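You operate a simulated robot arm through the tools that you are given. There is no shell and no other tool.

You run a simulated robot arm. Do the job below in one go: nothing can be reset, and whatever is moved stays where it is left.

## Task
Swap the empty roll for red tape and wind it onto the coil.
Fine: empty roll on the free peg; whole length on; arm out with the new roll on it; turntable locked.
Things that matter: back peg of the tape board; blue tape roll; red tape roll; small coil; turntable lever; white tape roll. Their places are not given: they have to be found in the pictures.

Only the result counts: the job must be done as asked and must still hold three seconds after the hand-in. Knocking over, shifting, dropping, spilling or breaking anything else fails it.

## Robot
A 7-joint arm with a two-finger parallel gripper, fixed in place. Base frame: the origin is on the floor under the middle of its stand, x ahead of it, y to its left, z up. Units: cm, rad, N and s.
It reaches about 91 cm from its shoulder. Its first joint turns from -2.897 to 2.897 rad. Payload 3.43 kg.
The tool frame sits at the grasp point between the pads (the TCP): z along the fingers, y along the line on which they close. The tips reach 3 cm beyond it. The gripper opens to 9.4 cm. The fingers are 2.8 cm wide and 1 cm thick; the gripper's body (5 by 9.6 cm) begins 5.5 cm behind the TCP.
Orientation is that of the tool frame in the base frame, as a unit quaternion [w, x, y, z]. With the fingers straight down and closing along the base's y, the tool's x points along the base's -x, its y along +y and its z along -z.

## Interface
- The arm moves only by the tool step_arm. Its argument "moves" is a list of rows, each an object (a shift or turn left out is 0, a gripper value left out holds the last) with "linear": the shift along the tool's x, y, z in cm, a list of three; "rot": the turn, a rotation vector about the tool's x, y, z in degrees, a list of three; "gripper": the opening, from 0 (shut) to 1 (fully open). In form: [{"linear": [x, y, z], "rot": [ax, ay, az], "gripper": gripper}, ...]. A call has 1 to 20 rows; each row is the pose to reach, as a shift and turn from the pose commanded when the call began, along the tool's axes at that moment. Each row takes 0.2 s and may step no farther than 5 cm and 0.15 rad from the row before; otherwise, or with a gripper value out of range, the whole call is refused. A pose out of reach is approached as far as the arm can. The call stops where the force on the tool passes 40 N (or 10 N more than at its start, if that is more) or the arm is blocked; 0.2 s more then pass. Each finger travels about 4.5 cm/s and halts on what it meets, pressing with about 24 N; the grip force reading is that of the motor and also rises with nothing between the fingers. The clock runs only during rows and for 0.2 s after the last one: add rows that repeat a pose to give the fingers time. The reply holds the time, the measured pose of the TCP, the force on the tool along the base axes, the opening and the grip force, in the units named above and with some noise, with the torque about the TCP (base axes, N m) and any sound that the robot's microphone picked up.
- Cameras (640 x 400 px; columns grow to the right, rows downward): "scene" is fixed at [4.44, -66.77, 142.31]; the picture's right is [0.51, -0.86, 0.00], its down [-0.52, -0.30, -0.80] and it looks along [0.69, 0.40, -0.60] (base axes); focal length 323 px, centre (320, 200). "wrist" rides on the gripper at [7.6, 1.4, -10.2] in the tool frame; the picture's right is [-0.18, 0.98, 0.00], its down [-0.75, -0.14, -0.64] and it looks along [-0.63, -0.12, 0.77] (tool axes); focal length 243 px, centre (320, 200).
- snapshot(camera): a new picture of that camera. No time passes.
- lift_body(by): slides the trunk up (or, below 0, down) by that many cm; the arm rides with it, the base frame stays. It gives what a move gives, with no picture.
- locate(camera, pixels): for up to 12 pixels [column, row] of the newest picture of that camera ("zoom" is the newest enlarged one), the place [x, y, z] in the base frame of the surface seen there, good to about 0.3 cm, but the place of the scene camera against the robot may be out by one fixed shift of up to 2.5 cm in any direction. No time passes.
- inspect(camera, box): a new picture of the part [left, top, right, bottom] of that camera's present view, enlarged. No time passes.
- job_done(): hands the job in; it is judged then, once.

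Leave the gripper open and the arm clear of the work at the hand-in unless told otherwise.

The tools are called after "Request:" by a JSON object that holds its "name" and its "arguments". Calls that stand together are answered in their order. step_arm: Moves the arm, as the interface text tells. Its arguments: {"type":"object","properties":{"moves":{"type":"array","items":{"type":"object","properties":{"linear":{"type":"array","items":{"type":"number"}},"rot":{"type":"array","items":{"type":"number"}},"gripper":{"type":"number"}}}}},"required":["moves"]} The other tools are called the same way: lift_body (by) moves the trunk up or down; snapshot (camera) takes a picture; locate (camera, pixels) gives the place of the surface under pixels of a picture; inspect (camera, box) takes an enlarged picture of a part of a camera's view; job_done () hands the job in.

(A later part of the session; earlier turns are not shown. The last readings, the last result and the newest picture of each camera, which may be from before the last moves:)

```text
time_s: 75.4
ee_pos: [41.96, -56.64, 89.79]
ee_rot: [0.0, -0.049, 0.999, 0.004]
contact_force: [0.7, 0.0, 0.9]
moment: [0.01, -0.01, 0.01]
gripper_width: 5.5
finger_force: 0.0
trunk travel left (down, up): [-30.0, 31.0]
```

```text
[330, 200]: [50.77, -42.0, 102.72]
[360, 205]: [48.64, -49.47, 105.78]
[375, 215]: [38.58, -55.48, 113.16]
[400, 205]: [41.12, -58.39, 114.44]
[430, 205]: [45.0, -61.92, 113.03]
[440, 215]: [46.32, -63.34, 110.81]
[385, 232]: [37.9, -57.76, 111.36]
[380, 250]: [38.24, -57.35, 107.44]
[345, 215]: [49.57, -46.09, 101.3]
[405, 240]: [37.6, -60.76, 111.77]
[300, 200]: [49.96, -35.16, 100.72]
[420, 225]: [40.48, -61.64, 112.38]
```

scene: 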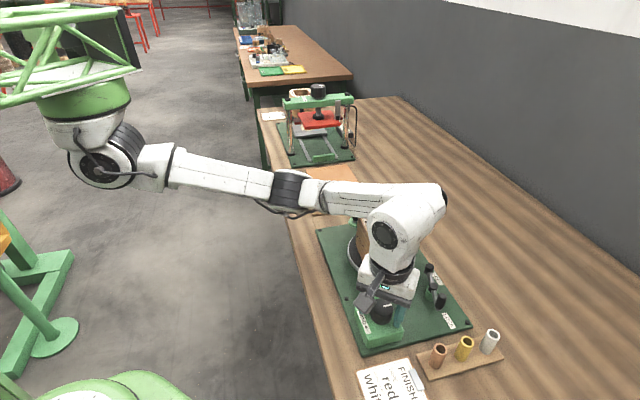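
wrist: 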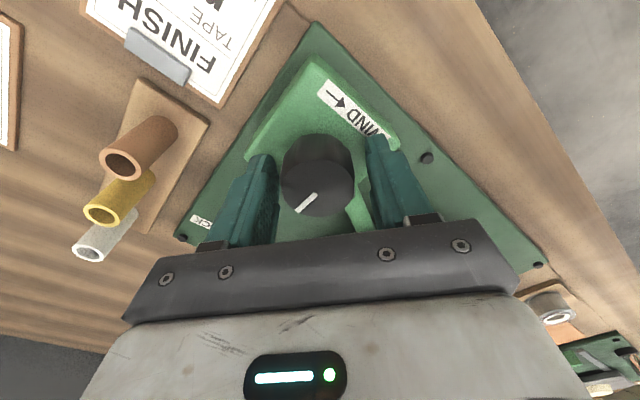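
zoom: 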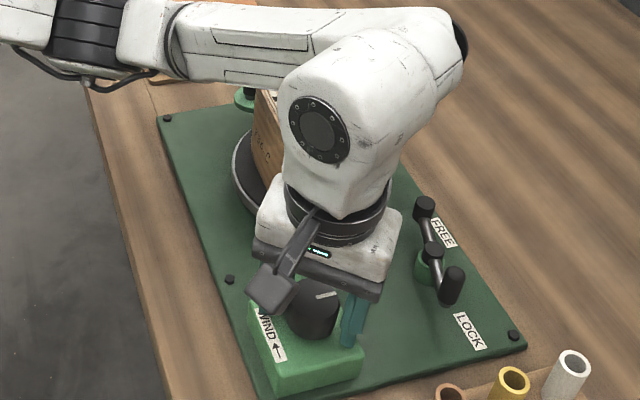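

The elbow hangs low: the forearm passes only a few cm over the coil, and the studs would sweep there when the coil turns. I raise the trunk 25 cm (hand rises with it), then bring the hand back down with the arm so the elbow stays high.

Request:
{"name": "lift_body", "arguments": {"by": 25}}

Request:
{"name": "step_arm", "arguments": {"moves": [{"linear": [0, 0, 3]}, {"linear": [0, 0, 6]}, {"linear": [0, 0, 9]}, {"linear": [0, 0, 12]}, {"linear": [0, 0, 15]}, {"linear": [0, 0, 18]}, {"linear": [0, 0, 18]}]}}

Request:
{"name": "snapshot", "arguments": {"camera": "scene"}}

Request:
{"name": "snapshot", "arguments": {"camera": "wrist"}}

```text
time_s: 78.0
ee_pos: [41.95, -56.76, 114.76]
ee_rot: [0.0, -0.049, 0.999, 0.004]
contact_force: [-0.4, -1.2, 0.5]
moment: [-0.02, 0.0, -0.01]
gripper_width: 5.48
finger_force: 0.0
trunk travel left (down, up): [-55.0, 6.0]
```

```text
time_s: 79.6
ee_pos: [41.84, -56.41, 96.62]
ee_rot: [0.0, -0.049, 0.999, 0.004]
contact_force: [0.1, 0.1, -0.4]
moment: [0.03, 0.0, -0.02]
gripper_width: 5.45
finger_force: 0.1
trunk travel left (down, up): [-55.0, 6.0]
```

```text
taken
```

scene: 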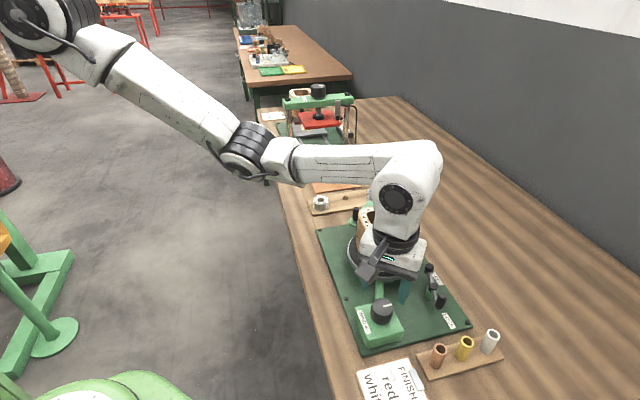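

```text
taken
```

wrist: 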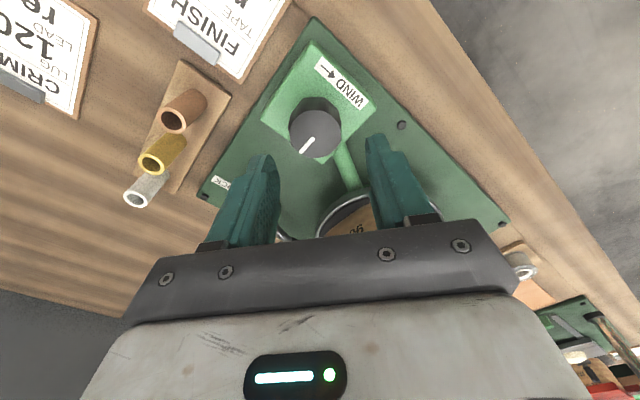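

I check forearm heights in this pose.

Request:
{"name": "locate", "arguments": {"camera": "scene", "pixels": [[280, 160], [310, 165], [340, 165], [360, 170], [340, 183], [300, 182], [260, 170], [240, 150], [375, 180]]}}

```text
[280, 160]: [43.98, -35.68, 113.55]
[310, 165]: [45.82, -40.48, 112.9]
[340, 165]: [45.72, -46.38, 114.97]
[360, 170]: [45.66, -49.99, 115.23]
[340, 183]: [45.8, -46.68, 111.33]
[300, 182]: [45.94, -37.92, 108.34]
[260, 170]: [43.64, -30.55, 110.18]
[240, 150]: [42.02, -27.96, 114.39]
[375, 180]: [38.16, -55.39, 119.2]
```

Forearm lower edge is at ~111 here and will be ~105 with the hand at the knob, above the studs (102). I add 5 cm more trunk height for margin, then lower to the knob.

Request:
{"name": "lift_body", "arguments": {"by": 5}}

Request:
{"name": "step_arm", "arguments": {"moves": [{"linear": [-0.05, -0.2, 3]}, {"linear": [-0.05, -0.2, 6]}, {"linear": [-0.05, -0.2, 8.5]}, {"linear": [-0.05, -0.2, 10.5]}, {"linear": [-0.05, -0.2, 11.8]}, {"linear": [-0.05, -0.2, 11.8]}]}}

Request:
{"name": "snapshot", "arguments": {"camera": "wrist"}}

Request:
{"name": "snapshot", "arguments": {"camera": "scene"}}

```text
time_s: 80.5
ee_pos: [41.93, -56.42, 101.66]
ee_rot: [0.0, -0.049, 0.999, 0.005]
contact_force: [0.1, 0.7, -0.4]
moment: [0.01, 0.0, 0.0]
gripper_width: 5.5
finger_force: 0.1
trunk travel left (down, up): [-60.0, 1.0]
```

```text
time_s: 81.9
ee_pos: [42.02, -56.65, 89.87]
ee_rot: [0.0, -0.049, 0.999, 0.003]
contact_force: [-0.3, 0.7, -0.6]
moment: [0.0, -0.02, 0.03]
gripper_width: 5.48
finger_force: 0.0
trunk travel left (down, up): [-60.0, 1.0]
```

```text
taken
```

wrist: 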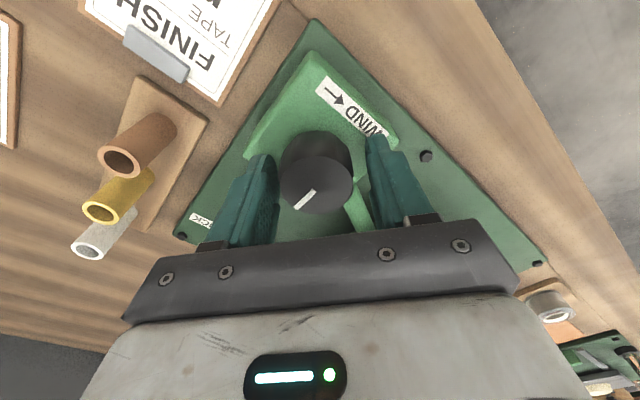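

```text
taken
```

scene: 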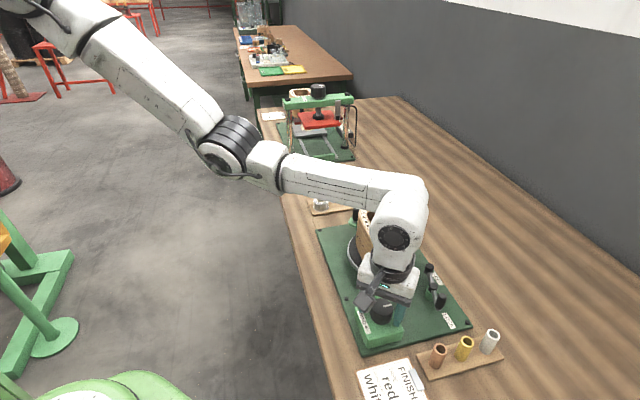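

The knob stands between the fingers, 0.2 cm off centre. I correct and close on it.

Request:
{"name": "step_arm", "arguments": {"moves": [{"linear": [0, -0.18, 0]}, {"linear": [0, -0.18, 0], "gripper": 0.4}, {"linear": [0, -0.18, 0], "gripper": 0.25}, {"linear": [0, -0.18, 0], "gripper": 0.25}, {"linear": [0, -0.18, 0], "gripper": 0.25}]}}

Request:
{"name": "snapshot", "arguments": {"camera": "wrist"}}

```text
time_s: 83.1
ee_pos: [41.87, -56.83, 89.94]
ee_rot: [-0.001, -0.049, 0.999, 0.004]
contact_force: [-1.8, 1.0, -1.2]
moment: [-1.02, 0.06, -0.07]
gripper_width: 4.06
finger_force: 45.1
trunk travel left (down, up): [-60.0, 1.0]
```

```text
taken
```

wrist: 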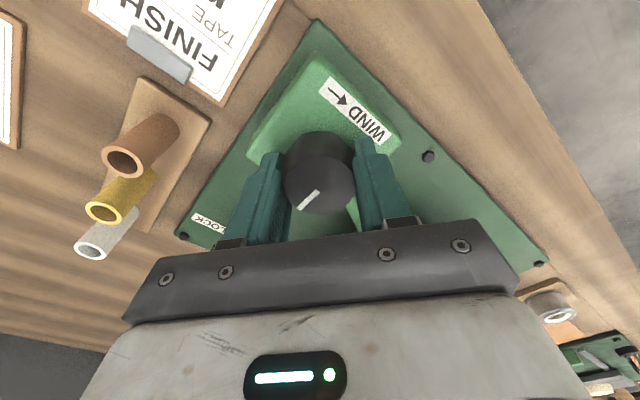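

Knob is held (4.06 cm wide). Now I turn it clockwise seen from above by 15° as a test.

Request:
{"name": "step_arm", "arguments": {"moves": [{"linear": [0, 0, 0], "rot": [0, 0, 4]}, {"linear": [0, 0, 0], "rot": [0, 0, 8]}, {"linear": [0, 0, 0], "rot": [0, 0, 12]}, {"linear": [0, 0, 0], "rot": [0, 0, 15]}, {"linear": [0, 0, 0], "rot": [0, 0, 15]}]}}

Request:
{"name": "snapshot", "arguments": {"camera": "wrist"}}

Request:
{"name": "inspect", "arguments": {"camera": "scene", "box": [320, 170, 450, 330]}}

```text
time_s: 84.3
ee_pos: [41.97, -56.77, 89.97]
ee_rot: [0.0, 0.082, 0.997, 0.004]
contact_force: [2.8, 1.8, 4.2]
moment: [-1.11, -1.03, -0.06]
gripper_width: 4.04
finger_force: 45.3
trunk travel left (down, up): [-60.0, 1.0]
```

```text
taken
```

wrist: 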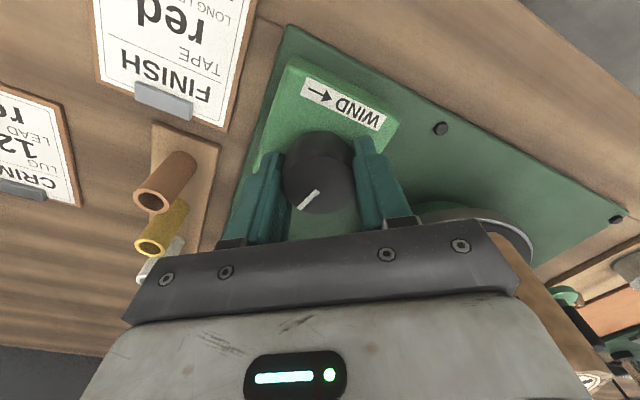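

```text
2.50 times, centred on (385, 250) of scene
```

zoom: 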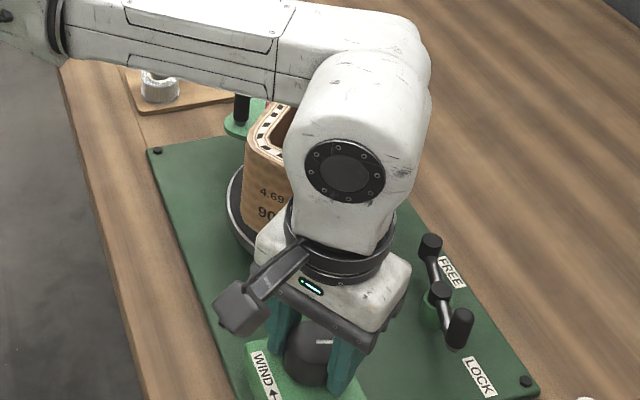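

The knob turns easily and the coil turned with it (the text moved left): lever position is free, and winding works. I continue clockwise 60° and check the tape arm.

Request:
{"name": "step_arm", "arguments": {"moves": [{"linear": [0, 0, 0], "rot": [0, 0, 5]}, {"linear": [0, 0, 0], "rot": [0, 0, 10]}, {"linear": [0, 0, 0], "rot": [0, 0, 15]}, {"linear": [0, 0, 0], "rot": [0, 0, 20]}, {"linear": [0, 0, 0], "rot": [0, 0, 25]}, {"linear": [0, 0, 0], "rot": [0, 0, 30]}, {"linear": [0, 0, 0], "rot": [0, 0, 35]}, {"linear": [0, 0, 0], "rot": [0, 0, 40]}, {"linear": [0, 0, 0], "rot": [0, 0, 45]}, {"linear": [0, 0, 0], "rot": [0, 0, 50]}, {"linear": [0, 0, 0], "rot": [0, 0, 55]}, {"linear": [0, 0, 0], "rot": [0, 0, 60]}, {"linear": [0, 0, 0], "rot": [0, 0, 60]}]}}

Request:
{"name": "snapshot", "arguments": {"camera": "wrist"}}

Request:
{"name": "inspect", "arguments": {"camera": "scene", "box": [320, 170, 450, 330]}}

```text
time_s: 87.1
ee_pos: [41.94, -56.82, 89.95]
ee_rot: [-0.003, 0.57, 0.822, 0.003]
contact_force: [9.0, -7.8, 10.8]
moment: [-0.35, -0.13, -0.14]
gripper_width: 4.05
finger_force: 44.8
trunk travel left (down, up): [-60.0, 1.0]
```

```text
taken
```

wrist: 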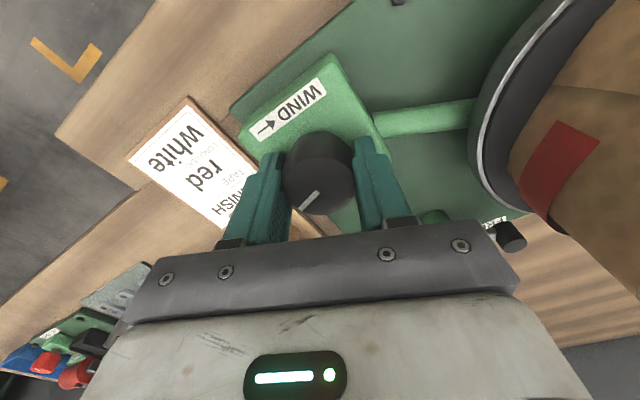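

```text
2.50 times, centred on (385, 250) of scene
```

zoom: 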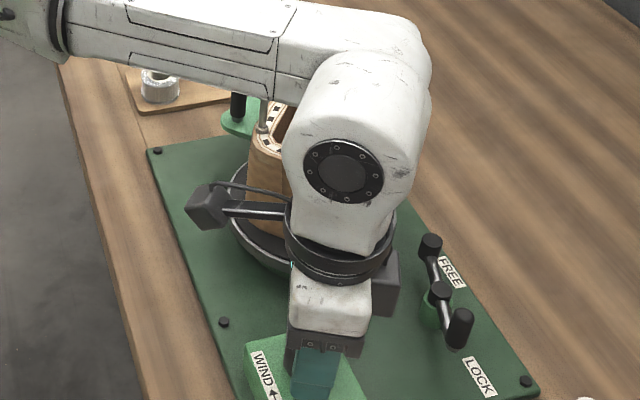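

Red tape is now visible on the coil's face. A stud has come round near the forearm in view, so I check clearances.

Request:
{"name": "snapshot", "arguments": {"camera": "scene"}}

Request:
{"name": "inspect", "arguments": {"camera": "scene", "box": [340, 180, 400, 240]}}

Request:
{"name": "locate", "arguments": {"camera": "scene", "pixels": [[362, 214], [362, 217], [361, 222], [365, 207], [355, 204], [350, 200], [340, 200], [375, 209], [353, 212], [370, 225], [330, 195], [365, 195]]}}

```text
taken
```

scene: 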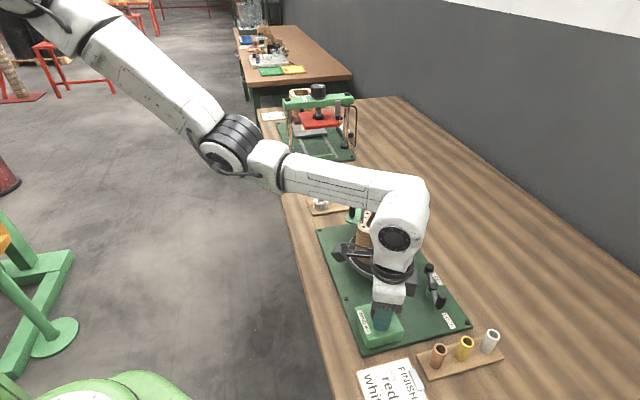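

```text
6.67 times, centred on (370, 210) of scene
```

zoom: 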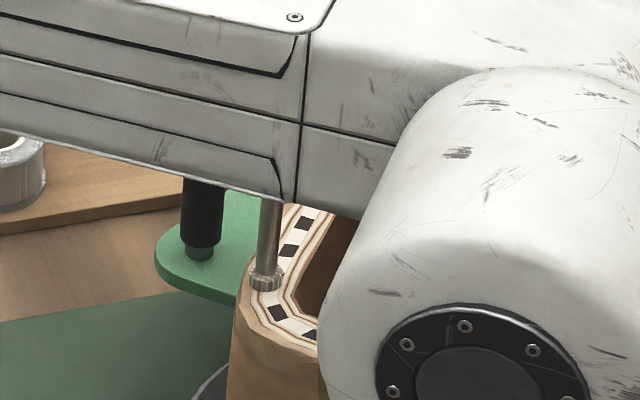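

```text
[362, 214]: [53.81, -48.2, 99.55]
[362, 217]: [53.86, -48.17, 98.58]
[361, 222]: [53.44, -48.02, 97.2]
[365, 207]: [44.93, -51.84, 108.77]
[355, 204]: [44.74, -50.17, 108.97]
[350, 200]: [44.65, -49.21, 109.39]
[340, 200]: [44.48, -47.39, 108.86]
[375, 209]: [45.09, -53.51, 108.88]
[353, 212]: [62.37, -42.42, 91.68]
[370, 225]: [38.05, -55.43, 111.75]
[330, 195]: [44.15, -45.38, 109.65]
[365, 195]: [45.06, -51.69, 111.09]
```

Forearm edge is at z≈108, well above the studs. The tape arm's handle is still where I left it. I keep winding: 90° more.

Request:
{"name": "step_arm", "arguments": {"moves": [{"linear": [0, 0, 0], "rot": [0, 0, 5]}, {"linear": [0, 0, 0], "rot": [0, 0, 10]}, {"linear": [0, 0, 0], "rot": [0, 0, 15]}, {"linear": [0, 0, 0], "rot": [0, 0, 20]}, {"linear": [0, 0, 0], "rot": [0, 0, 25]}, {"linear": [0, 0, 0], "rot": [0, 0, 30]}, {"linear": [0, 0, 0], "rot": [0, 0, 35]}, {"linear": [0, 0, 0], "rot": [0, 0, 40]}, {"linear": [0, 0, 0], "rot": [0, 0, 45]}, {"linear": [0, 0, 0], "rot": [0, 0, 50]}, {"linear": [0, 0, 0], "rot": [0, 0, 55]}, {"linear": [0, 0, 0], "rot": [0, 0, 60]}, {"linear": [0, 0, 0], "rot": [0, 0, 65]}, {"linear": [0, 0, 0], "rot": [0, 0, 70]}, {"linear": [0, 0, 0], "rot": [0, 0, 75]}, {"linear": [0, 0, 0], "rot": [0, 0, 80]}, {"linear": [0, 0, 0], "rot": [0, 0, 85]}, {"linear": [0, 0, 0], "rot": [0, 0, 90]}, {"linear": [0, 0, 0], "rot": [0, 0, 90]}]}}

Request:
{"name": "snapshot", "arguments": {"camera": "wrist"}}

Request:
{"name": "inspect", "arguments": {"camera": "scene", "box": [320, 170, 450, 330]}}

```text
time_s: 91.1
ee_pos: [41.92, -56.75, 89.85]
ee_rot: [-0.004, 0.984, 0.177, 0.0]
contact_force: [14.4, -9.2, 9.8]
moment: [-1.19, -0.57, 0.03]
gripper_width: 4.02
finger_force: 44.6
trunk travel left (down, up): [-60.0, 1.0]
```

```text
taken
```

wrist: 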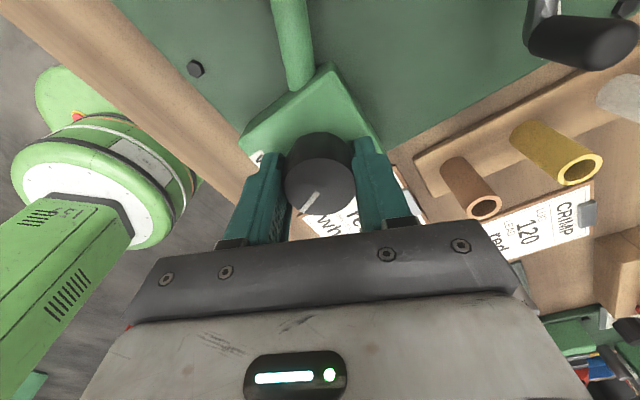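

```text
2.50 times, centred on (385, 250) of scene
```

zoom: 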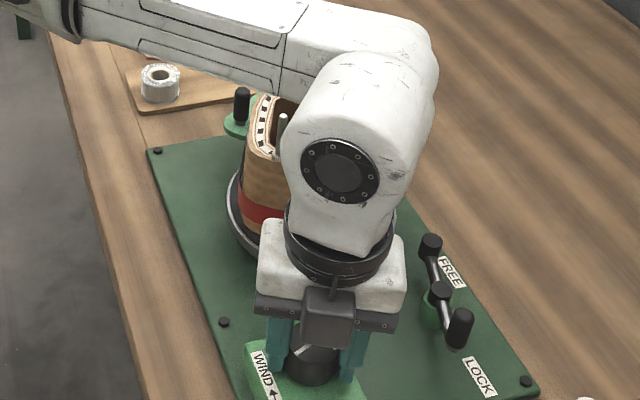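

Winding goes on, a red band is on the coil. Another 90° clockwise.

Request:
{"name": "step_arm", "arguments": {"moves": [{"linear": [0, 0, 0], "rot": [0, 0, 5]}, {"linear": [0, 0, 0], "rot": [0, 0, 10]}, {"linear": [0, 0, 0], "rot": [0, 0, 15]}, {"linear": [0, 0, 0], "rot": [0, 0, 20]}, {"linear": [0, 0, 0], "rot": [0, 0, 25]}, {"linear": [0, 0, 0], "rot": [0, 0, 30]}, {"linear": [0, 0, 0], "rot": [0, 0, 35]}, {"linear": [0, 0, 0], "rot": [0, 0, 40]}, {"linear": [0, 0, 0], "rot": [0, 0, 45]}, {"linear": [0, 0, 0], "rot": [0, 0, 50]}, {"linear": [0, 0, 0], "rot": [0, 0, 55]}, {"linear": [0, 0, 0], "rot": [0, 0, 60]}, {"linear": [0, 0, 0], "rot": [0, 0, 65]}, {"linear": [0, 0, 0], "rot": [0, 0, 70]}, {"linear": [0, 0, 0], "rot": [0, 0, 75]}, {"linear": [0, 0, 0], "rot": [0, 0, 80]}, {"linear": [0, 0, 0], "rot": [0, 0, 85]}, {"linear": [0, 0, 0], "rot": [0, 0, 90]}, {"linear": [0, 0, 0], "rot": [0, 0, 90]}]}}

Request:
{"name": "snapshot", "arguments": {"camera": "wrist"}}

Request:
{"name": "inspect", "arguments": {"camera": "scene", "box": [320, 170, 450, 330]}}

```text
time_s: 95.1
ee_pos: [41.94, -56.74, 89.82]
ee_rot: [-0.003, 0.821, -0.571, -0.004]
contact_force: [0.7, 7.5, 4.7]
moment: [-0.7, -0.11, 0.05]
gripper_width: 3.97
finger_force: 45.2
trunk travel left (down, up): [-60.0, 1.0]
```

```text
taken
```

wrist: 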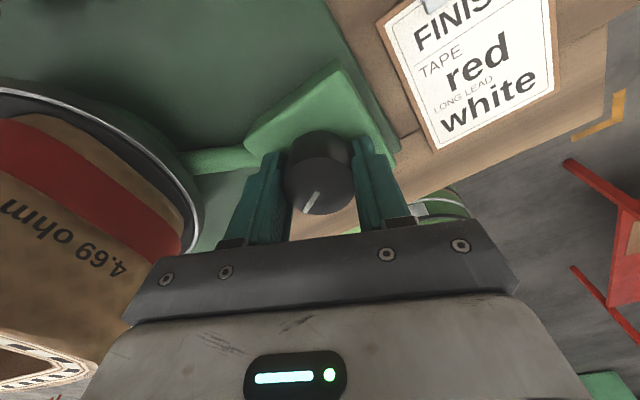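

```text
2.50 times, centred on (385, 250) of scene
```

zoom: 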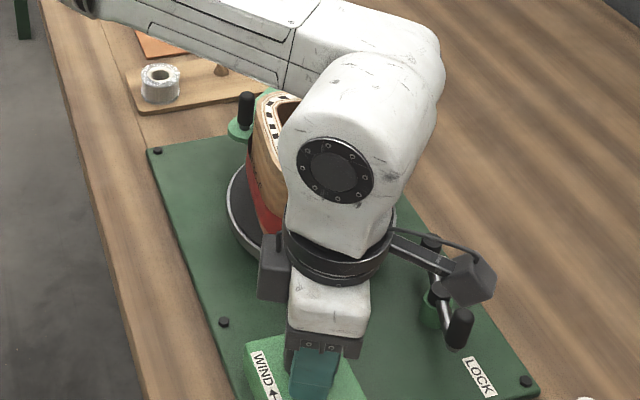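

A full lap of tape is on and the "4.69 ohm" face is back. I turn a last 30° of this stroke, then release the knob and look at the roll.

Request:
{"name": "step_arm", "arguments": {"moves": [{"linear": [0, 0, 0], "rot": [0, 0, 5]}, {"linear": [0, 0, 0], "rot": [0, 0, 10]}, {"linear": [0, 0, 0], "rot": [0, 0, 15]}, {"linear": [0, 0, 0], "rot": [0, 0, 20]}, {"linear": [0, 0, 0], "rot": [0, 0, 25]}, {"linear": [0, 0, 0], "rot": [0, 0, 30]}, {"linear": [0, 0, 0], "rot": [0, 0, 30]}]}}

Request:
{"name": "step_arm", "arguments": {"moves": [{"linear": [0, 0, 0], "gripper": 0.5}, {"linear": [0, 0, 0], "gripper": 0.585}, {"linear": [0, 0, 0], "gripper": 0.585}, {"linear": [0, 0, -2.5]}, {"linear": [0, 0, -5]}, {"linear": [0, 0, -7]}, {"linear": [0, 0, -7]}]}}

Request:
{"name": "snapshot", "arguments": {"camera": "wrist"}}

Request:
{"name": "snapshot", "arguments": {"camera": "scene"}}

```text
time_s: 96.3
ee_pos: [41.84, -56.78, 89.86]
ee_rot: [0.002, -0.691, 0.723, 0.006]
contact_force: [3.0, 4.4, 0.4]
moment: [0.09, -1.21, 0.08]
gripper_width: 3.96
finger_force: 45.3
trunk travel left (down, up): [-60.0, 1.0]
stopped in row 5: the force on the tool passed its limit at 75 N (the readings are from after the stop); the commanded pose is now the measured one
```

```text
time_s: 97.9
ee_pos: [41.97, -56.82, 96.87]
ee_rot: [-0.001, -0.691, 0.722, 0.008]
contact_force: [0.3, 0.0, 0.3]
moment: [0.02, 0.0, 0.01]
gripper_width: 5.49
finger_force: 0.0
trunk travel left (down, up): [-60.0, 1.0]
```

```text
taken
```

wrist: 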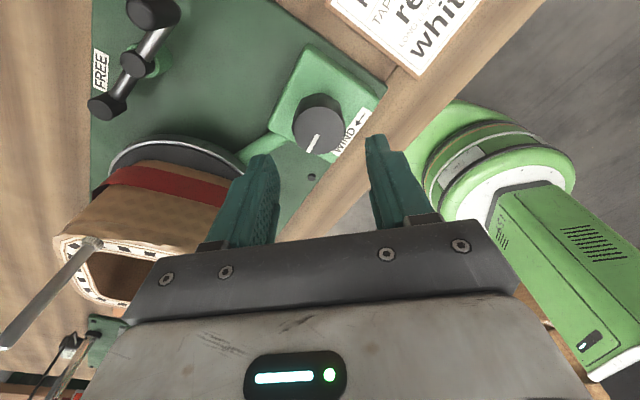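

```text
taken
```

scene: 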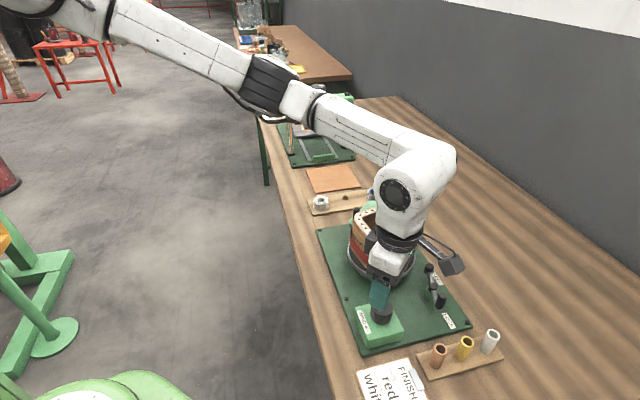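

The last part stopped with a force spike at about 23°. I look at the roll, coil and arm in detail.

Request:
{"name": "inspect", "arguments": {"camera": "scene", "box": [335, 180, 435, 290]}}

Request:
{"name": "inspect", "arguments": {"camera": "wrist", "box": [40, 80, 280, 320]}}

```text
3.64 times, centred on (385, 235) of scene
```

zoom: 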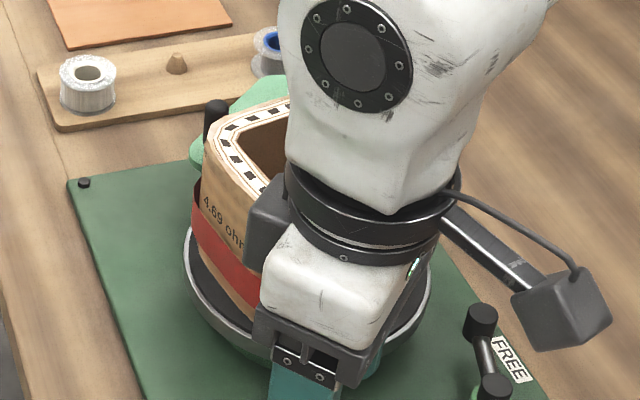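

```text
1.67 times, centred on (160, 200) of wrist
```

zoom: 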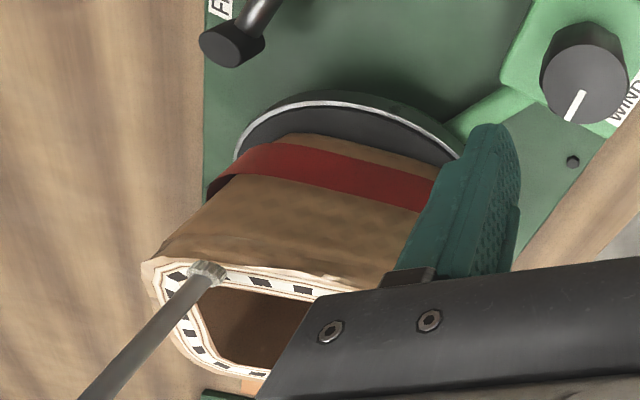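

The coil is evenly taped. That spike was most likely the wrist joint limit. I lift higher and rotate the hand all the way back counter-clockwise in the air for another stroke; then look at the roll.

Request:
{"name": "step_arm", "arguments": {"moves": [{"linear": [0, 0, -3], "rot": [0, 0, -7]}, {"linear": [0, 0, -6], "rot": [0, 0, -14]}, {"linear": [0, 0, -9], "rot": [0, 0, -21]}, {"linear": [0, 0, -11], "rot": [0, 0, -28]}, {"linear": [0, 0, -11], "rot": [0, 0, -35]}, {"linear": [0, 0, -11], "rot": [0, 0, -42]}, {"linear": [0, 0, -11], "rot": [0, 0, -49]}, {"linear": [0, 0, -11], "rot": [0, 0, -56]}, {"linear": [0, 0, -11], "rot": [0, 0, -63]}, {"linear": [0, 0, -11], "rot": [0, 0, -70]}, {"linear": [0, 0, -11], "rot": [0, 0, -77]}, {"linear": [0, 0, -11], "rot": [0, 0, -84]}, {"linear": [0, 0, -11], "rot": [0, 0, -91]}, {"linear": [0, 0, -11], "rot": [0, 0, -98]}, {"linear": [0, 0, -11], "rot": [0, 0, -105]}, {"linear": [0, 0, -11], "rot": [0, 0, -112]}, {"linear": [0, 0, -11], "rot": [0, 0, -119]}, {"linear": [0, 0, -11], "rot": [0, 0, -126]}, {"linear": [0, 0, -11], "rot": [0, 0, -133]}, {"linear": [0, 0, -11], "rot": [0, 0, -140]}]}}

Request:
{"name": "snapshot", "arguments": {"camera": "scene"}}

Request:
{"name": "snapshot", "arguments": {"camera": "wrist"}}

```text
time_s: 102.1
ee_pos: [42.1, -57.01, 107.83]
ee_rot: [-0.009, 0.915, 0.404, -0.003]
contact_force: [0.3, 0.7, -0.3]
moment: [-0.02, -0.04, 0.03]
gripper_width: 5.52
finger_force: 0.3
trunk travel left (down, up): [-60.0, 1.0]
```

```text
taken
```

scene: 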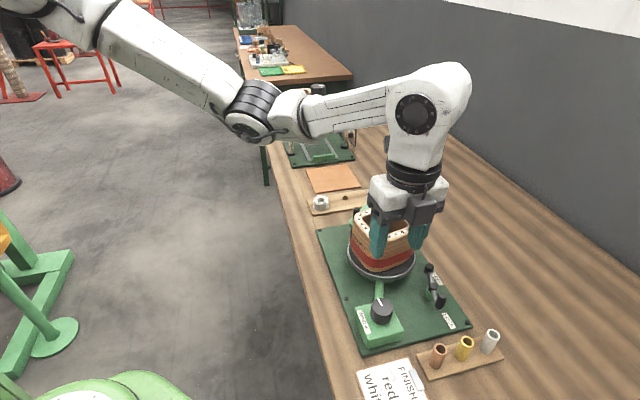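

```text
taken
```

wrist: 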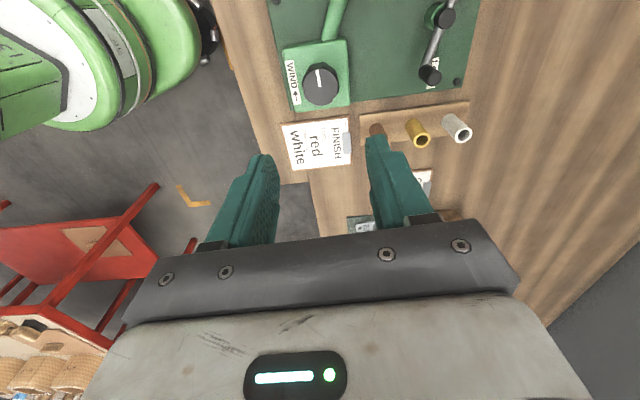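

Request:
{"name": "inspect", "arguments": {"camera": "scene", "box": [335, 175, 435, 285]}}

Request:
{"name": "step_arm", "arguments": {"moves": [{"linear": [0, 0, 0], "rot": [0, 0, -7]}, {"linear": [0, 0, 0], "rot": [0, 0, -14]}, {"linear": [0, 0, 0], "rot": [0, 0, -21]}, {"linear": [0, 0, 0], "rot": [0, 0, -28]}, {"linear": [0, 0, 0], "rot": [0, 0, -35]}, {"linear": [0, 0, 0], "rot": [0, 0, -42]}, {"linear": [0, 0, 0], "rot": [0, 0, -49]}, {"linear": [0, 0, 0], "rot": [0, 0, -56]}, {"linear": [0, 0, 0], "rot": [0, 0, -63]}, {"linear": [0, 0, 0], "rot": [0, 0, -70]}, {"linear": [0, 0, 0], "rot": [0, 0, -77]}, {"linear": [0, 0, 0], "rot": [0, 0, -84]}, {"linear": [0, 0, 0], "rot": [0, 0, -91]}, {"linear": [0, 0, 0], "rot": [0, 0, -98]}, {"linear": [0, 0, 0], "rot": [0, 0, -105]}, {"linear": [0, 0, 0], "rot": [0, 0, -112]}, {"linear": [0, 0, 0], "rot": [0, 0, -119]}, {"linear": [0, 0, 0], "rot": [0, 0, -126]}, {"linear": [0, 0, 0], "rot": [0, 0, -133]}, {"linear": [0, 0, 0], "rot": [0, 0, -136]}]}}

Request:
{"name": "snapshot", "arguments": {"camera": "wrist"}}

Request:
{"name": "snapshot", "arguments": {"camera": "scene"}}

```text
3.64 times, centred on (385, 230) of scene
```

zoom: 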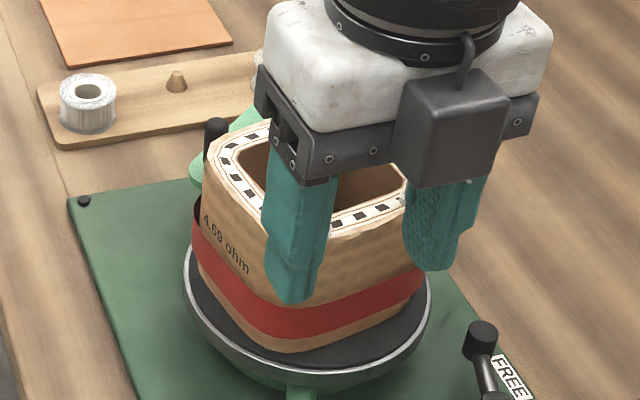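

```text
time_s: 106.3
ee_pos: [42.05, -57.02, 107.84]
ee_rot: [-0.004, -0.032, 0.999, 0.006]
contact_force: [-0.2, -1.2, 0.8]
moment: [0.02, -0.01, -0.01]
gripper_width: 5.51
finger_force: 0.2
trunk travel left (down, up): [-60.0, 1.0]
```

```text
taken
```

wrist: 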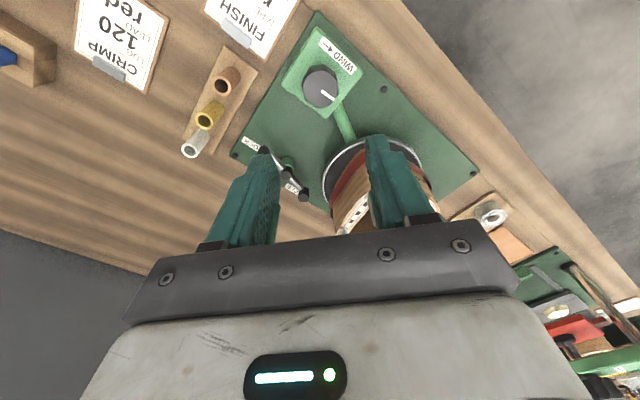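

```text
taken
```

scene: 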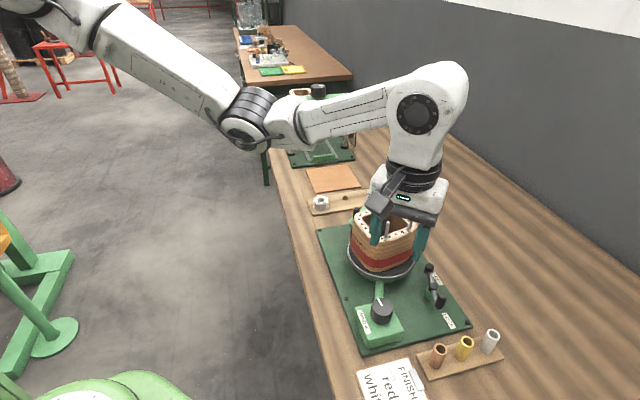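

I want to see how much tape is left on the roll, so I move the hand up and over the coil (z≈112) for a view of the tape arm.

Request:
{"name": "step_arm", "arguments": {"moves": [{"linear": [-1, 0.7, -3]}, {"linear": [-4.5, 3.1, -5]}, {"linear": [-8, 5.5, -5]}, {"linear": [-11.5, 7.9, -5]}, {"linear": [-14.7, 10.1, -5]}, {"linear": [-14.7, 10.1, -5]}]}}

Request:
{"name": "snapshot", "arguments": {"camera": "wrist"}}

Request:
{"name": "inspect", "arguments": {"camera": "wrist", "box": [200, 40, 440, 230]}}

```text
time_s: 107.7
ee_pos: [56.17, -46.14, 113.05]
ee_rot: [-0.005, -0.029, 1.0, 0.005]
contact_force: [0.0, 0.3, 0.5]
moment: [0.04, 0.01, 0.03]
gripper_width: 5.51
finger_force: 0.0
trunk travel left (down, up): [-60.0, 1.0]
```

```text
taken
```

wrist: 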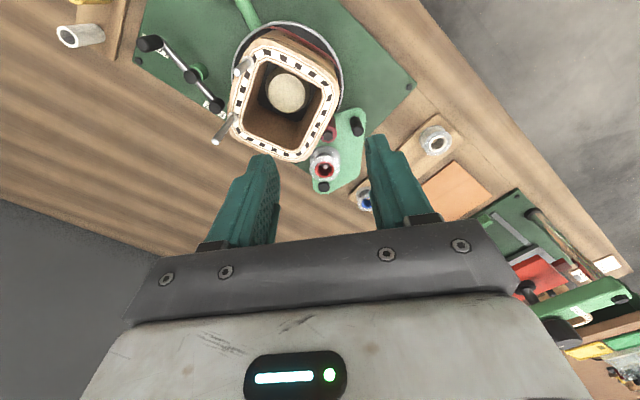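

```text
2.11 times, centred on (320, 135) of wrist
```

zoom: 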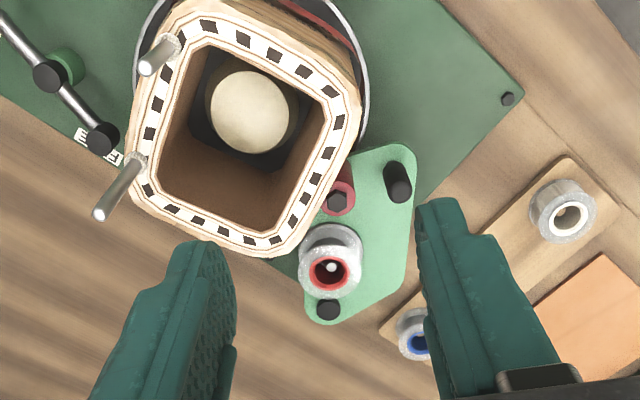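

The roller rests against the coil. I zoom on the roll to judge how much tape is left.

Request:
{"name": "inspect", "arguments": {"camera": "wrist", "box": [290, 105, 370, 200]}}

Request:
{"name": "locate", "arguments": {"camera": "wrist", "pixels": [[328, 130], [357, 125], [325, 169], [323, 187], [290, 95], [240, 68], [225, 130], [262, 38], [335, 80], [250, 150], [310, 155], [325, 150]]}}

```text
4.21 times, centred on (330, 152) of wrist
```

zoom: 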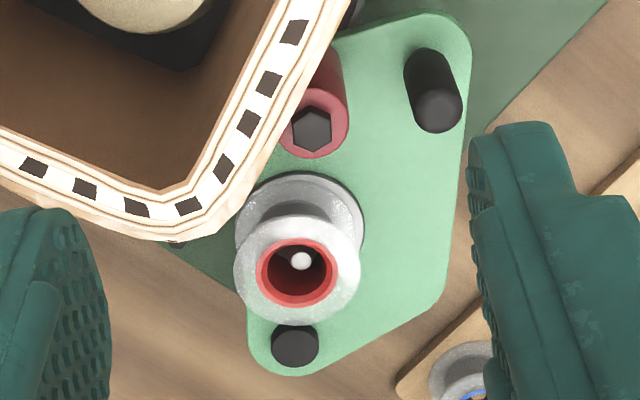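

```text
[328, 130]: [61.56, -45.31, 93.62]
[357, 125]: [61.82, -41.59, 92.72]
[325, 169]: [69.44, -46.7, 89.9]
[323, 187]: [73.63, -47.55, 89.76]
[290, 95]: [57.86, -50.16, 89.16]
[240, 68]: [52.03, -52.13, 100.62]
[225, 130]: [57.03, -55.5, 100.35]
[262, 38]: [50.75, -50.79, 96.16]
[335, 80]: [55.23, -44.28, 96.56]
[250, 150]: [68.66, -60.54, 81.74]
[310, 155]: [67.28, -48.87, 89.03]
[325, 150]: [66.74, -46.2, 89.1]
```

The roll's hub is now bare grey and the strand to the roller is gone: the whole tape is on the coil. Next I swing the arm out. I move above its handle near (62.3,-41.4) at z≈107 while turning the hand 95° so the fingers close along x, as when I brought it in.

Request:
{"name": "step_arm", "arguments": {"moves": [{"linear": [-0.5, 0.4, 0], "rot": [0, 0, 8]}, {"linear": [-1.1, 0.8, 0], "rot": [0, 0, 16]}, {"linear": [-1.7, 1.2, 0], "rot": [0, 0, 24]}, {"linear": [-2.3, 1.6, 0], "rot": [0, 0, 32]}, {"linear": [-2.9, 2.0, 0], "rot": [0, 0, 40]}, {"linear": [-3.5, 2.4, 0], "rot": [0, 0, 48]}, {"linear": [-4.1, 2.8, 0], "rot": [0, 0, 56]}, {"linear": [-4.7, 3.2, 0], "rot": [0, 0, 64]}, {"linear": [-5.3, 3.6, 0], "rot": [0, 0, 72]}, {"linear": [-5.9, 4.0, 0], "rot": [0, 0, 80]}, {"linear": [-6.46, 4.37, 2], "rot": [0, 0, 88]}, {"linear": [-6.46, 4.37, 4], "rot": [0, 0, 95]}, {"linear": [-6.46, 4.37, 6], "rot": [0, 0, 95]}, {"linear": [-6.46, 4.37, 6], "rot": [0, 0, 95]}]}}

Request:
{"name": "snapshot", "arguments": {"camera": "wrist"}}

Request:
{"name": "snapshot", "arguments": {"camera": "scene"}}

```text
time_s: 110.7
ee_pos: [62.34, -41.34, 107.0]
ee_rot: [-0.007, 0.717, 0.697, 0.0]
contact_force: [-0.7, 0.7, 0.2]
moment: [-0.01, -0.04, 0.02]
gripper_width: 5.51
finger_force: 0.0
trunk travel left (down, up): [-60.0, 1.0]
```

```text
taken
```

wrist: 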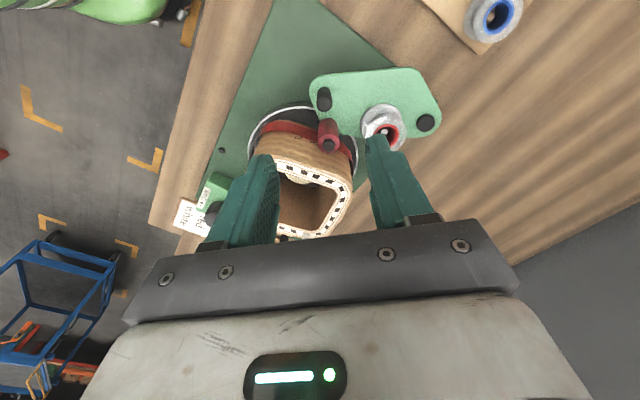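

```text
taken
```

scene: 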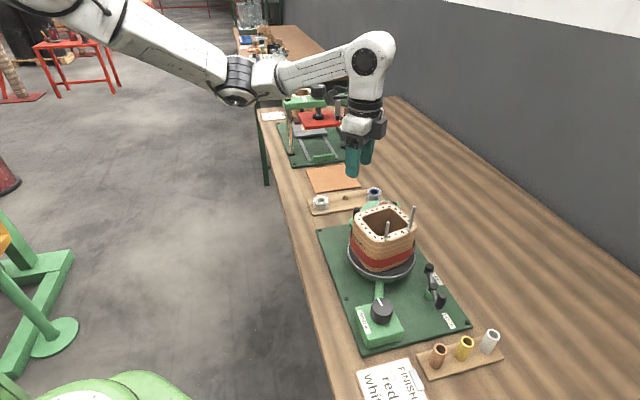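

I zoom on the tape arm from here: handle, roller, roll and coil band.

Request:
{"name": "inspect", "arguments": {"camera": "wrist", "box": [240, 55, 450, 240]}}

Request:
{"name": "locate", "arguments": {"camera": "wrist", "pixels": [[323, 105], [323, 95], [330, 145], [385, 130], [388, 135], [426, 122], [300, 170], [345, 165], [322, 110], [380, 112]]}}

Request:
{"name": "inspect", "arguments": {"camera": "wrist", "box": [290, 60, 450, 170]}}

```text
2.16 times, centred on (345, 148) of wrist
```

zoom: 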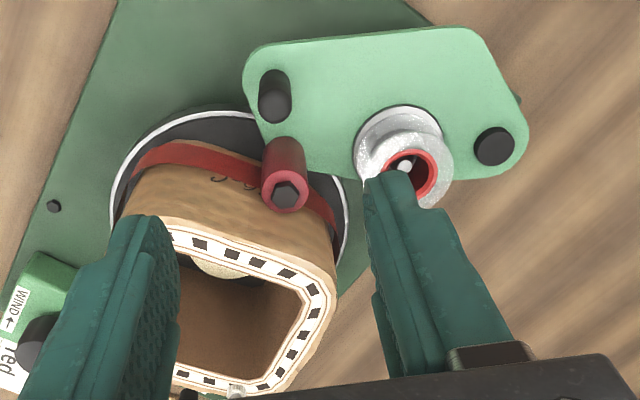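

```text
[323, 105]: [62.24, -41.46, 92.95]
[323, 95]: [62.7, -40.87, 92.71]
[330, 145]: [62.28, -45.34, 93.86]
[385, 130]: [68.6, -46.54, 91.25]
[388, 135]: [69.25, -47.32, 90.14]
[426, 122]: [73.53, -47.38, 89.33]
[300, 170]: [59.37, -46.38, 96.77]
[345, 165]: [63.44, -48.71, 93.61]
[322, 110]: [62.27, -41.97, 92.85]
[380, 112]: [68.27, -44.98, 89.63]
```

```text
3.64 times, centred on (370, 115) of wrist
```

zoom: 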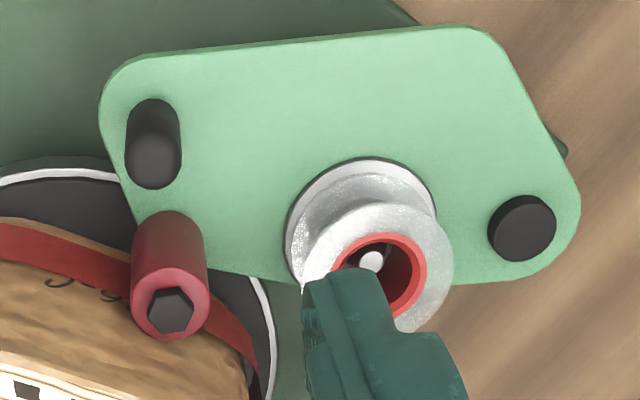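

The roll is clearly empty now (grey hub, spool only) and the red band goes all round the coil. I lower the fingers around the handle at (62.3,-41.45), opening 4 cm, to TCP z≈92.8.

Request:
{"name": "step_arm", "arguments": {"moves": [{"linear": [-0.11, -0.04, 3], "gripper": 0.43}, {"linear": [-0.11, -0.04, 6]}, {"linear": [-0.11, -0.04, 9]}, {"linear": [-0.11, -0.04, 11.5]}, {"linear": [-0.11, -0.04, 13.3]}, {"linear": [-0.11, -0.04, 14.2]}, {"linear": [-0.11, -0.04, 14.2]}]}}

Request:
{"name": "snapshot", "arguments": {"camera": "wrist"}}

Request:
{"name": "inspect", "arguments": {"camera": "scene", "box": [330, 150, 430, 260]}}

```text
time_s: 112.3
ee_pos: [62.19, -41.35, 92.64]
ee_rot: [-0.007, 0.717, 0.697, -0.001]
contact_force: [-0.1, -0.5, 0.3]
moment: [-0.01, 0.04, 0.04]
gripper_width: 4.06
finger_force: 0.0
trunk travel left (down, up): [-60.0, 1.0]
```

```text
taken
```

wrist: 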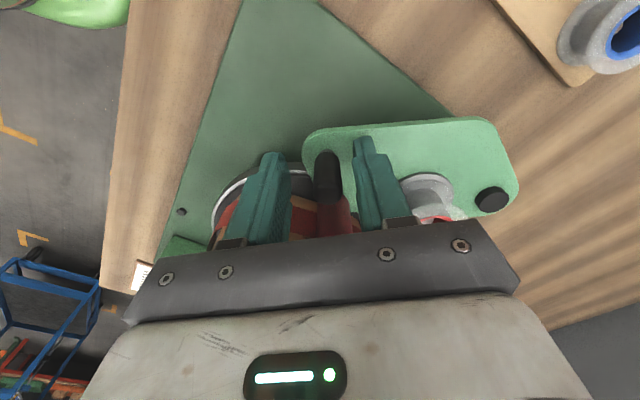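

```text
3.64 times, centred on (380, 205) of scene
```

zoom: 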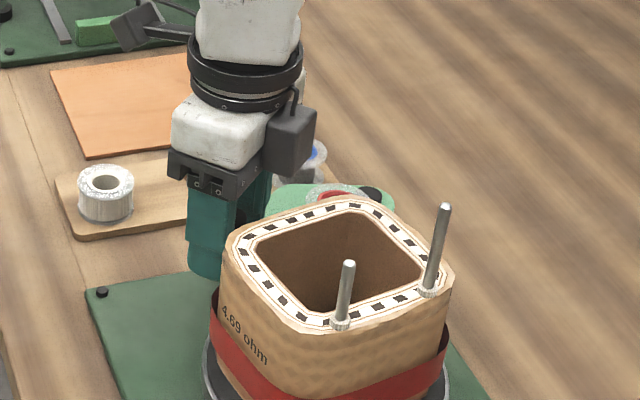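

The handle is between the fingers. I close on it.

Request:
{"name": "step_arm", "arguments": {"moves": [{"linear": [0, 0, 0], "gripper": 0.25}, {"linear": [0, 0, 0], "gripper": 0.12}, {"linear": [0, 0, 0], "gripper": 0.05}, {"linear": [0, 0, 0], "gripper": 0.05}]}}

```text
time_s: 113.3
ee_pos: [62.5, -41.33, 92.59]
ee_rot: [-0.005, 0.715, 0.699, 0.001]
contact_force: [24.8, -6.4, -4.0]
moment: [-0.38, -1.21, 0.16]
gripper_width: 1.56
finger_force: 44.4
trunk travel left (down, up): [-60.0, 1.0]
```

Force says the handle is ~0.2 cm further in +x; I correct for that while swinging the arm out, first 20° along its arc.

Request:
{"name": "step_arm", "arguments": {"moves": [{"linear": [0, 0.18, 0]}, {"linear": [0.46, 0.44, 0], "rot": [0, 0, 2.5]}, {"linear": [0.93, 0.71, 0], "rot": [0, 0, 5]}, {"linear": [1.37, 1.02, 0], "rot": [0, 0, 7.5]}, {"linear": [1.81, 1.33, 0], "rot": [0, 0, 10]}, {"linear": [2.64, 2.01, 0], "rot": [0, 0, 15]}, {"linear": [3.4, 2.77, 0], "rot": [0, 0, 20]}, {"linear": [3.4, 2.77, 0], "rot": [0, 0, 20]}]}}

Request:
{"name": "snapshot", "arguments": {"camera": "wrist"}}

Request:
{"name": "inspect", "arguments": {"camera": "scene", "box": [330, 150, 430, 260]}}

```text
time_s: 115.1
ee_pos: [65.01, -37.98, 92.61]
ee_rot: [-0.003, 0.827, 0.562, -0.002]
contact_force: [20.6, -24.5, 14.5]
moment: [-0.06, -1.47, -0.05]
gripper_width: 1.57
finger_force: 45.3
trunk travel left (down, up): [-60.0, 1.0]
```

```text
taken
```

wrist: 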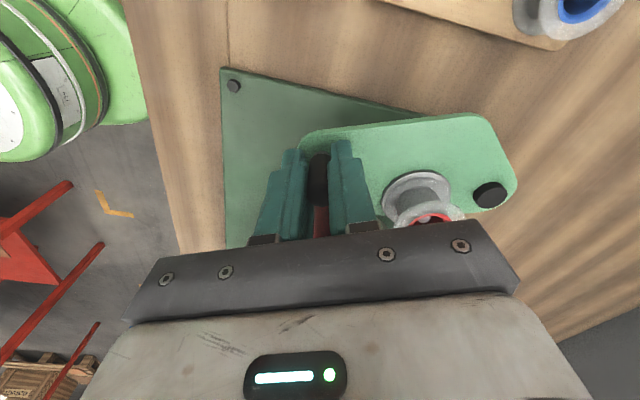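

```text
3.64 times, centred on (380, 205) of scene
```

zoom: 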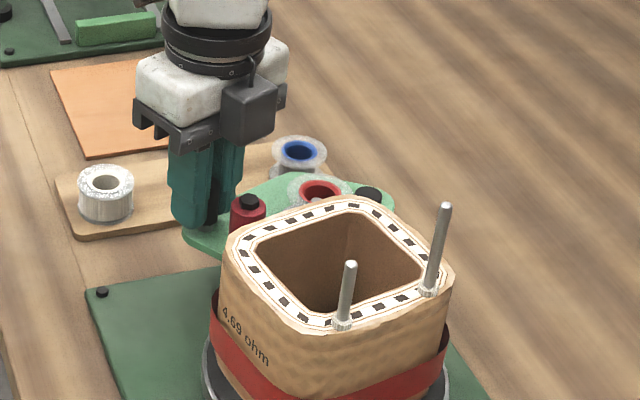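

The arm follows; radial pull suggests I'm ~0.25 cm too far out, so I correct inward and swing another 20°.

Request:
{"name": "step_arm", "arguments": {"moves": [{"linear": [-0.12, 0.22, 0]}, {"linear": [0.34, 0.48, 0], "rot": [0, 0, 2.5]}, {"linear": [0.81, 0.75, 0], "rot": [0, 0, 5]}, {"linear": [1.25, 1.06, 0], "rot": [0, 0, 7.5]}, {"linear": [1.69, 1.37, 0], "rot": [0, 0, 10]}, {"linear": [2.52, 2.05, 0], "rot": [0, 0, 15]}, {"linear": [3.28, 2.81, 0], "rot": [0, 0, 20]}, {"linear": [3.28, 2.81, 0], "rot": [0, 0, 20]}]}}

Request:
{"name": "snapshot", "arguments": {"camera": "wrist"}}

Request:
{"name": "inspect", "arguments": {"camera": "scene", "box": [310, 150, 430, 240]}}

```text
time_s: 116.9
ee_pos: [68.62, -35.56, 92.63]
ee_rot: [-0.008, 0.912, 0.411, -0.002]
contact_force: [-3.1, 12.7, 21.1]
moment: [-0.12, -1.33, 0.12]
gripper_width: 1.61
finger_force: 44.8
trunk travel left (down, up): [-60.0, 1.0]
```

```text
taken
```

wrist: 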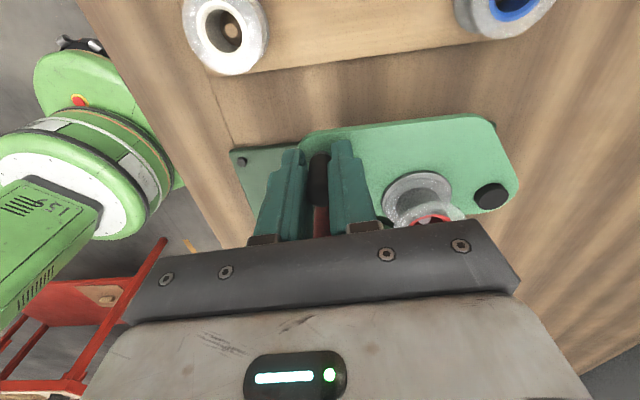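

```text
4.44 times, centred on (370, 195) of scene
```

zoom: 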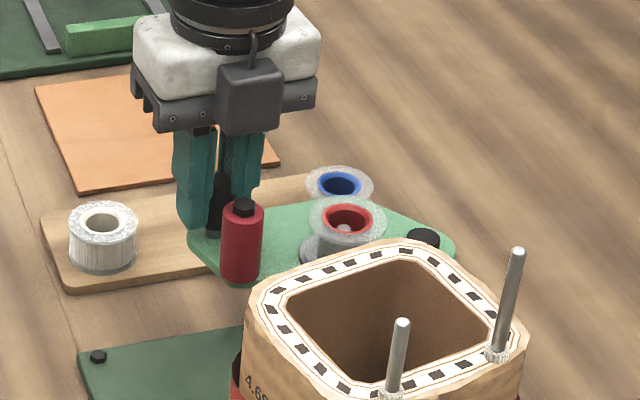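

The arm is nearly at its original out position (about 2° short). I swing 2.5° more and check for a stop.

Request:
{"name": "step_arm", "arguments": {"moves": [{"linear": [0.23, 0.13, -0.05], "rot": [0, 0, 1.2]}, {"linear": [0.46, 0.24, -0.1], "rot": [0, 0, 2.5]}, {"linear": [0.46, 0.24, -0.1], "rot": [0, 0, 2.5]}]}}

Request:
{"name": "inspect", "arguments": {"camera": "scene", "box": [330, 170, 420, 230]}}

```text
time_s: 117.7
ee_pos: [69.12, -35.53, 92.68]
ee_rot: [-0.009, 0.921, 0.39, -0.003]
contact_force: [-6.9, 16.5, -2.6]
moment: [-0.11, -1.55, -0.16]
gripper_width: 1.62
finger_force: 45.4
trunk travel left (down, up): [-60.0, 1.0]
```

```text
6.67 times, centred on (375, 200) of scene
```

zoom: 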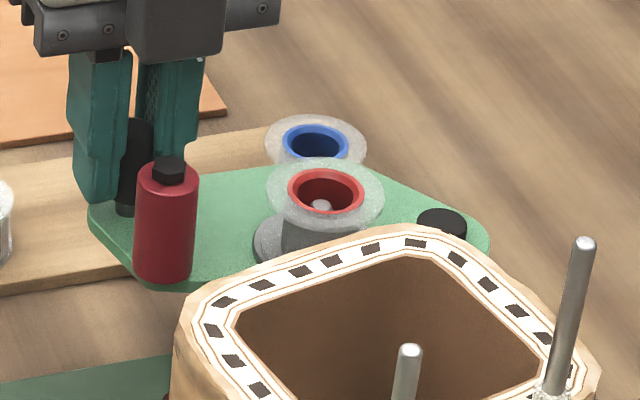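

Compared with the first picture the roller is ~0.3 cm short of the original. I push 2° further.

Request:
{"name": "step_arm", "arguments": {"moves": [{"linear": [0.19, 0.15, 0], "rot": [0, 0, 1]}, {"linear": [0.36, 0.3, 0], "rot": [0, 0, 2]}, {"linear": [0.36, 0.3, 0], "rot": [0, 0, 2]}]}}

Request:
{"name": "inspect", "arguments": {"camera": "scene", "box": [330, 170, 420, 230]}}

```text
time_s: 118.7
ee_pos: [69.58, -35.57, 92.74]
ee_rot: [-0.014, 0.927, 0.374, -0.003]
contact_force: [-7.8, 20.8, 3.9]
moment: [-0.59, -0.71, -0.23]
gripper_width: 1.62
finger_force: 45.1
trunk travel left (down, up): [-60.0, 1.0]
stopped in row 3: the force on the tool passed its limit at 41 N (the readings are from after the stop); the commanded pose is now the measured one
```

```text
6.67 times, centred on (375, 200) of scene
```

zoom: 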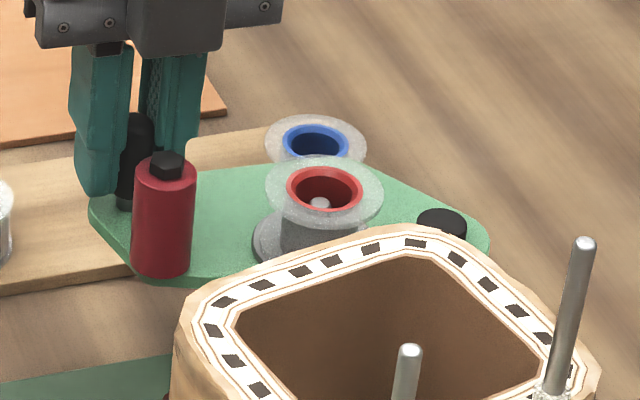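

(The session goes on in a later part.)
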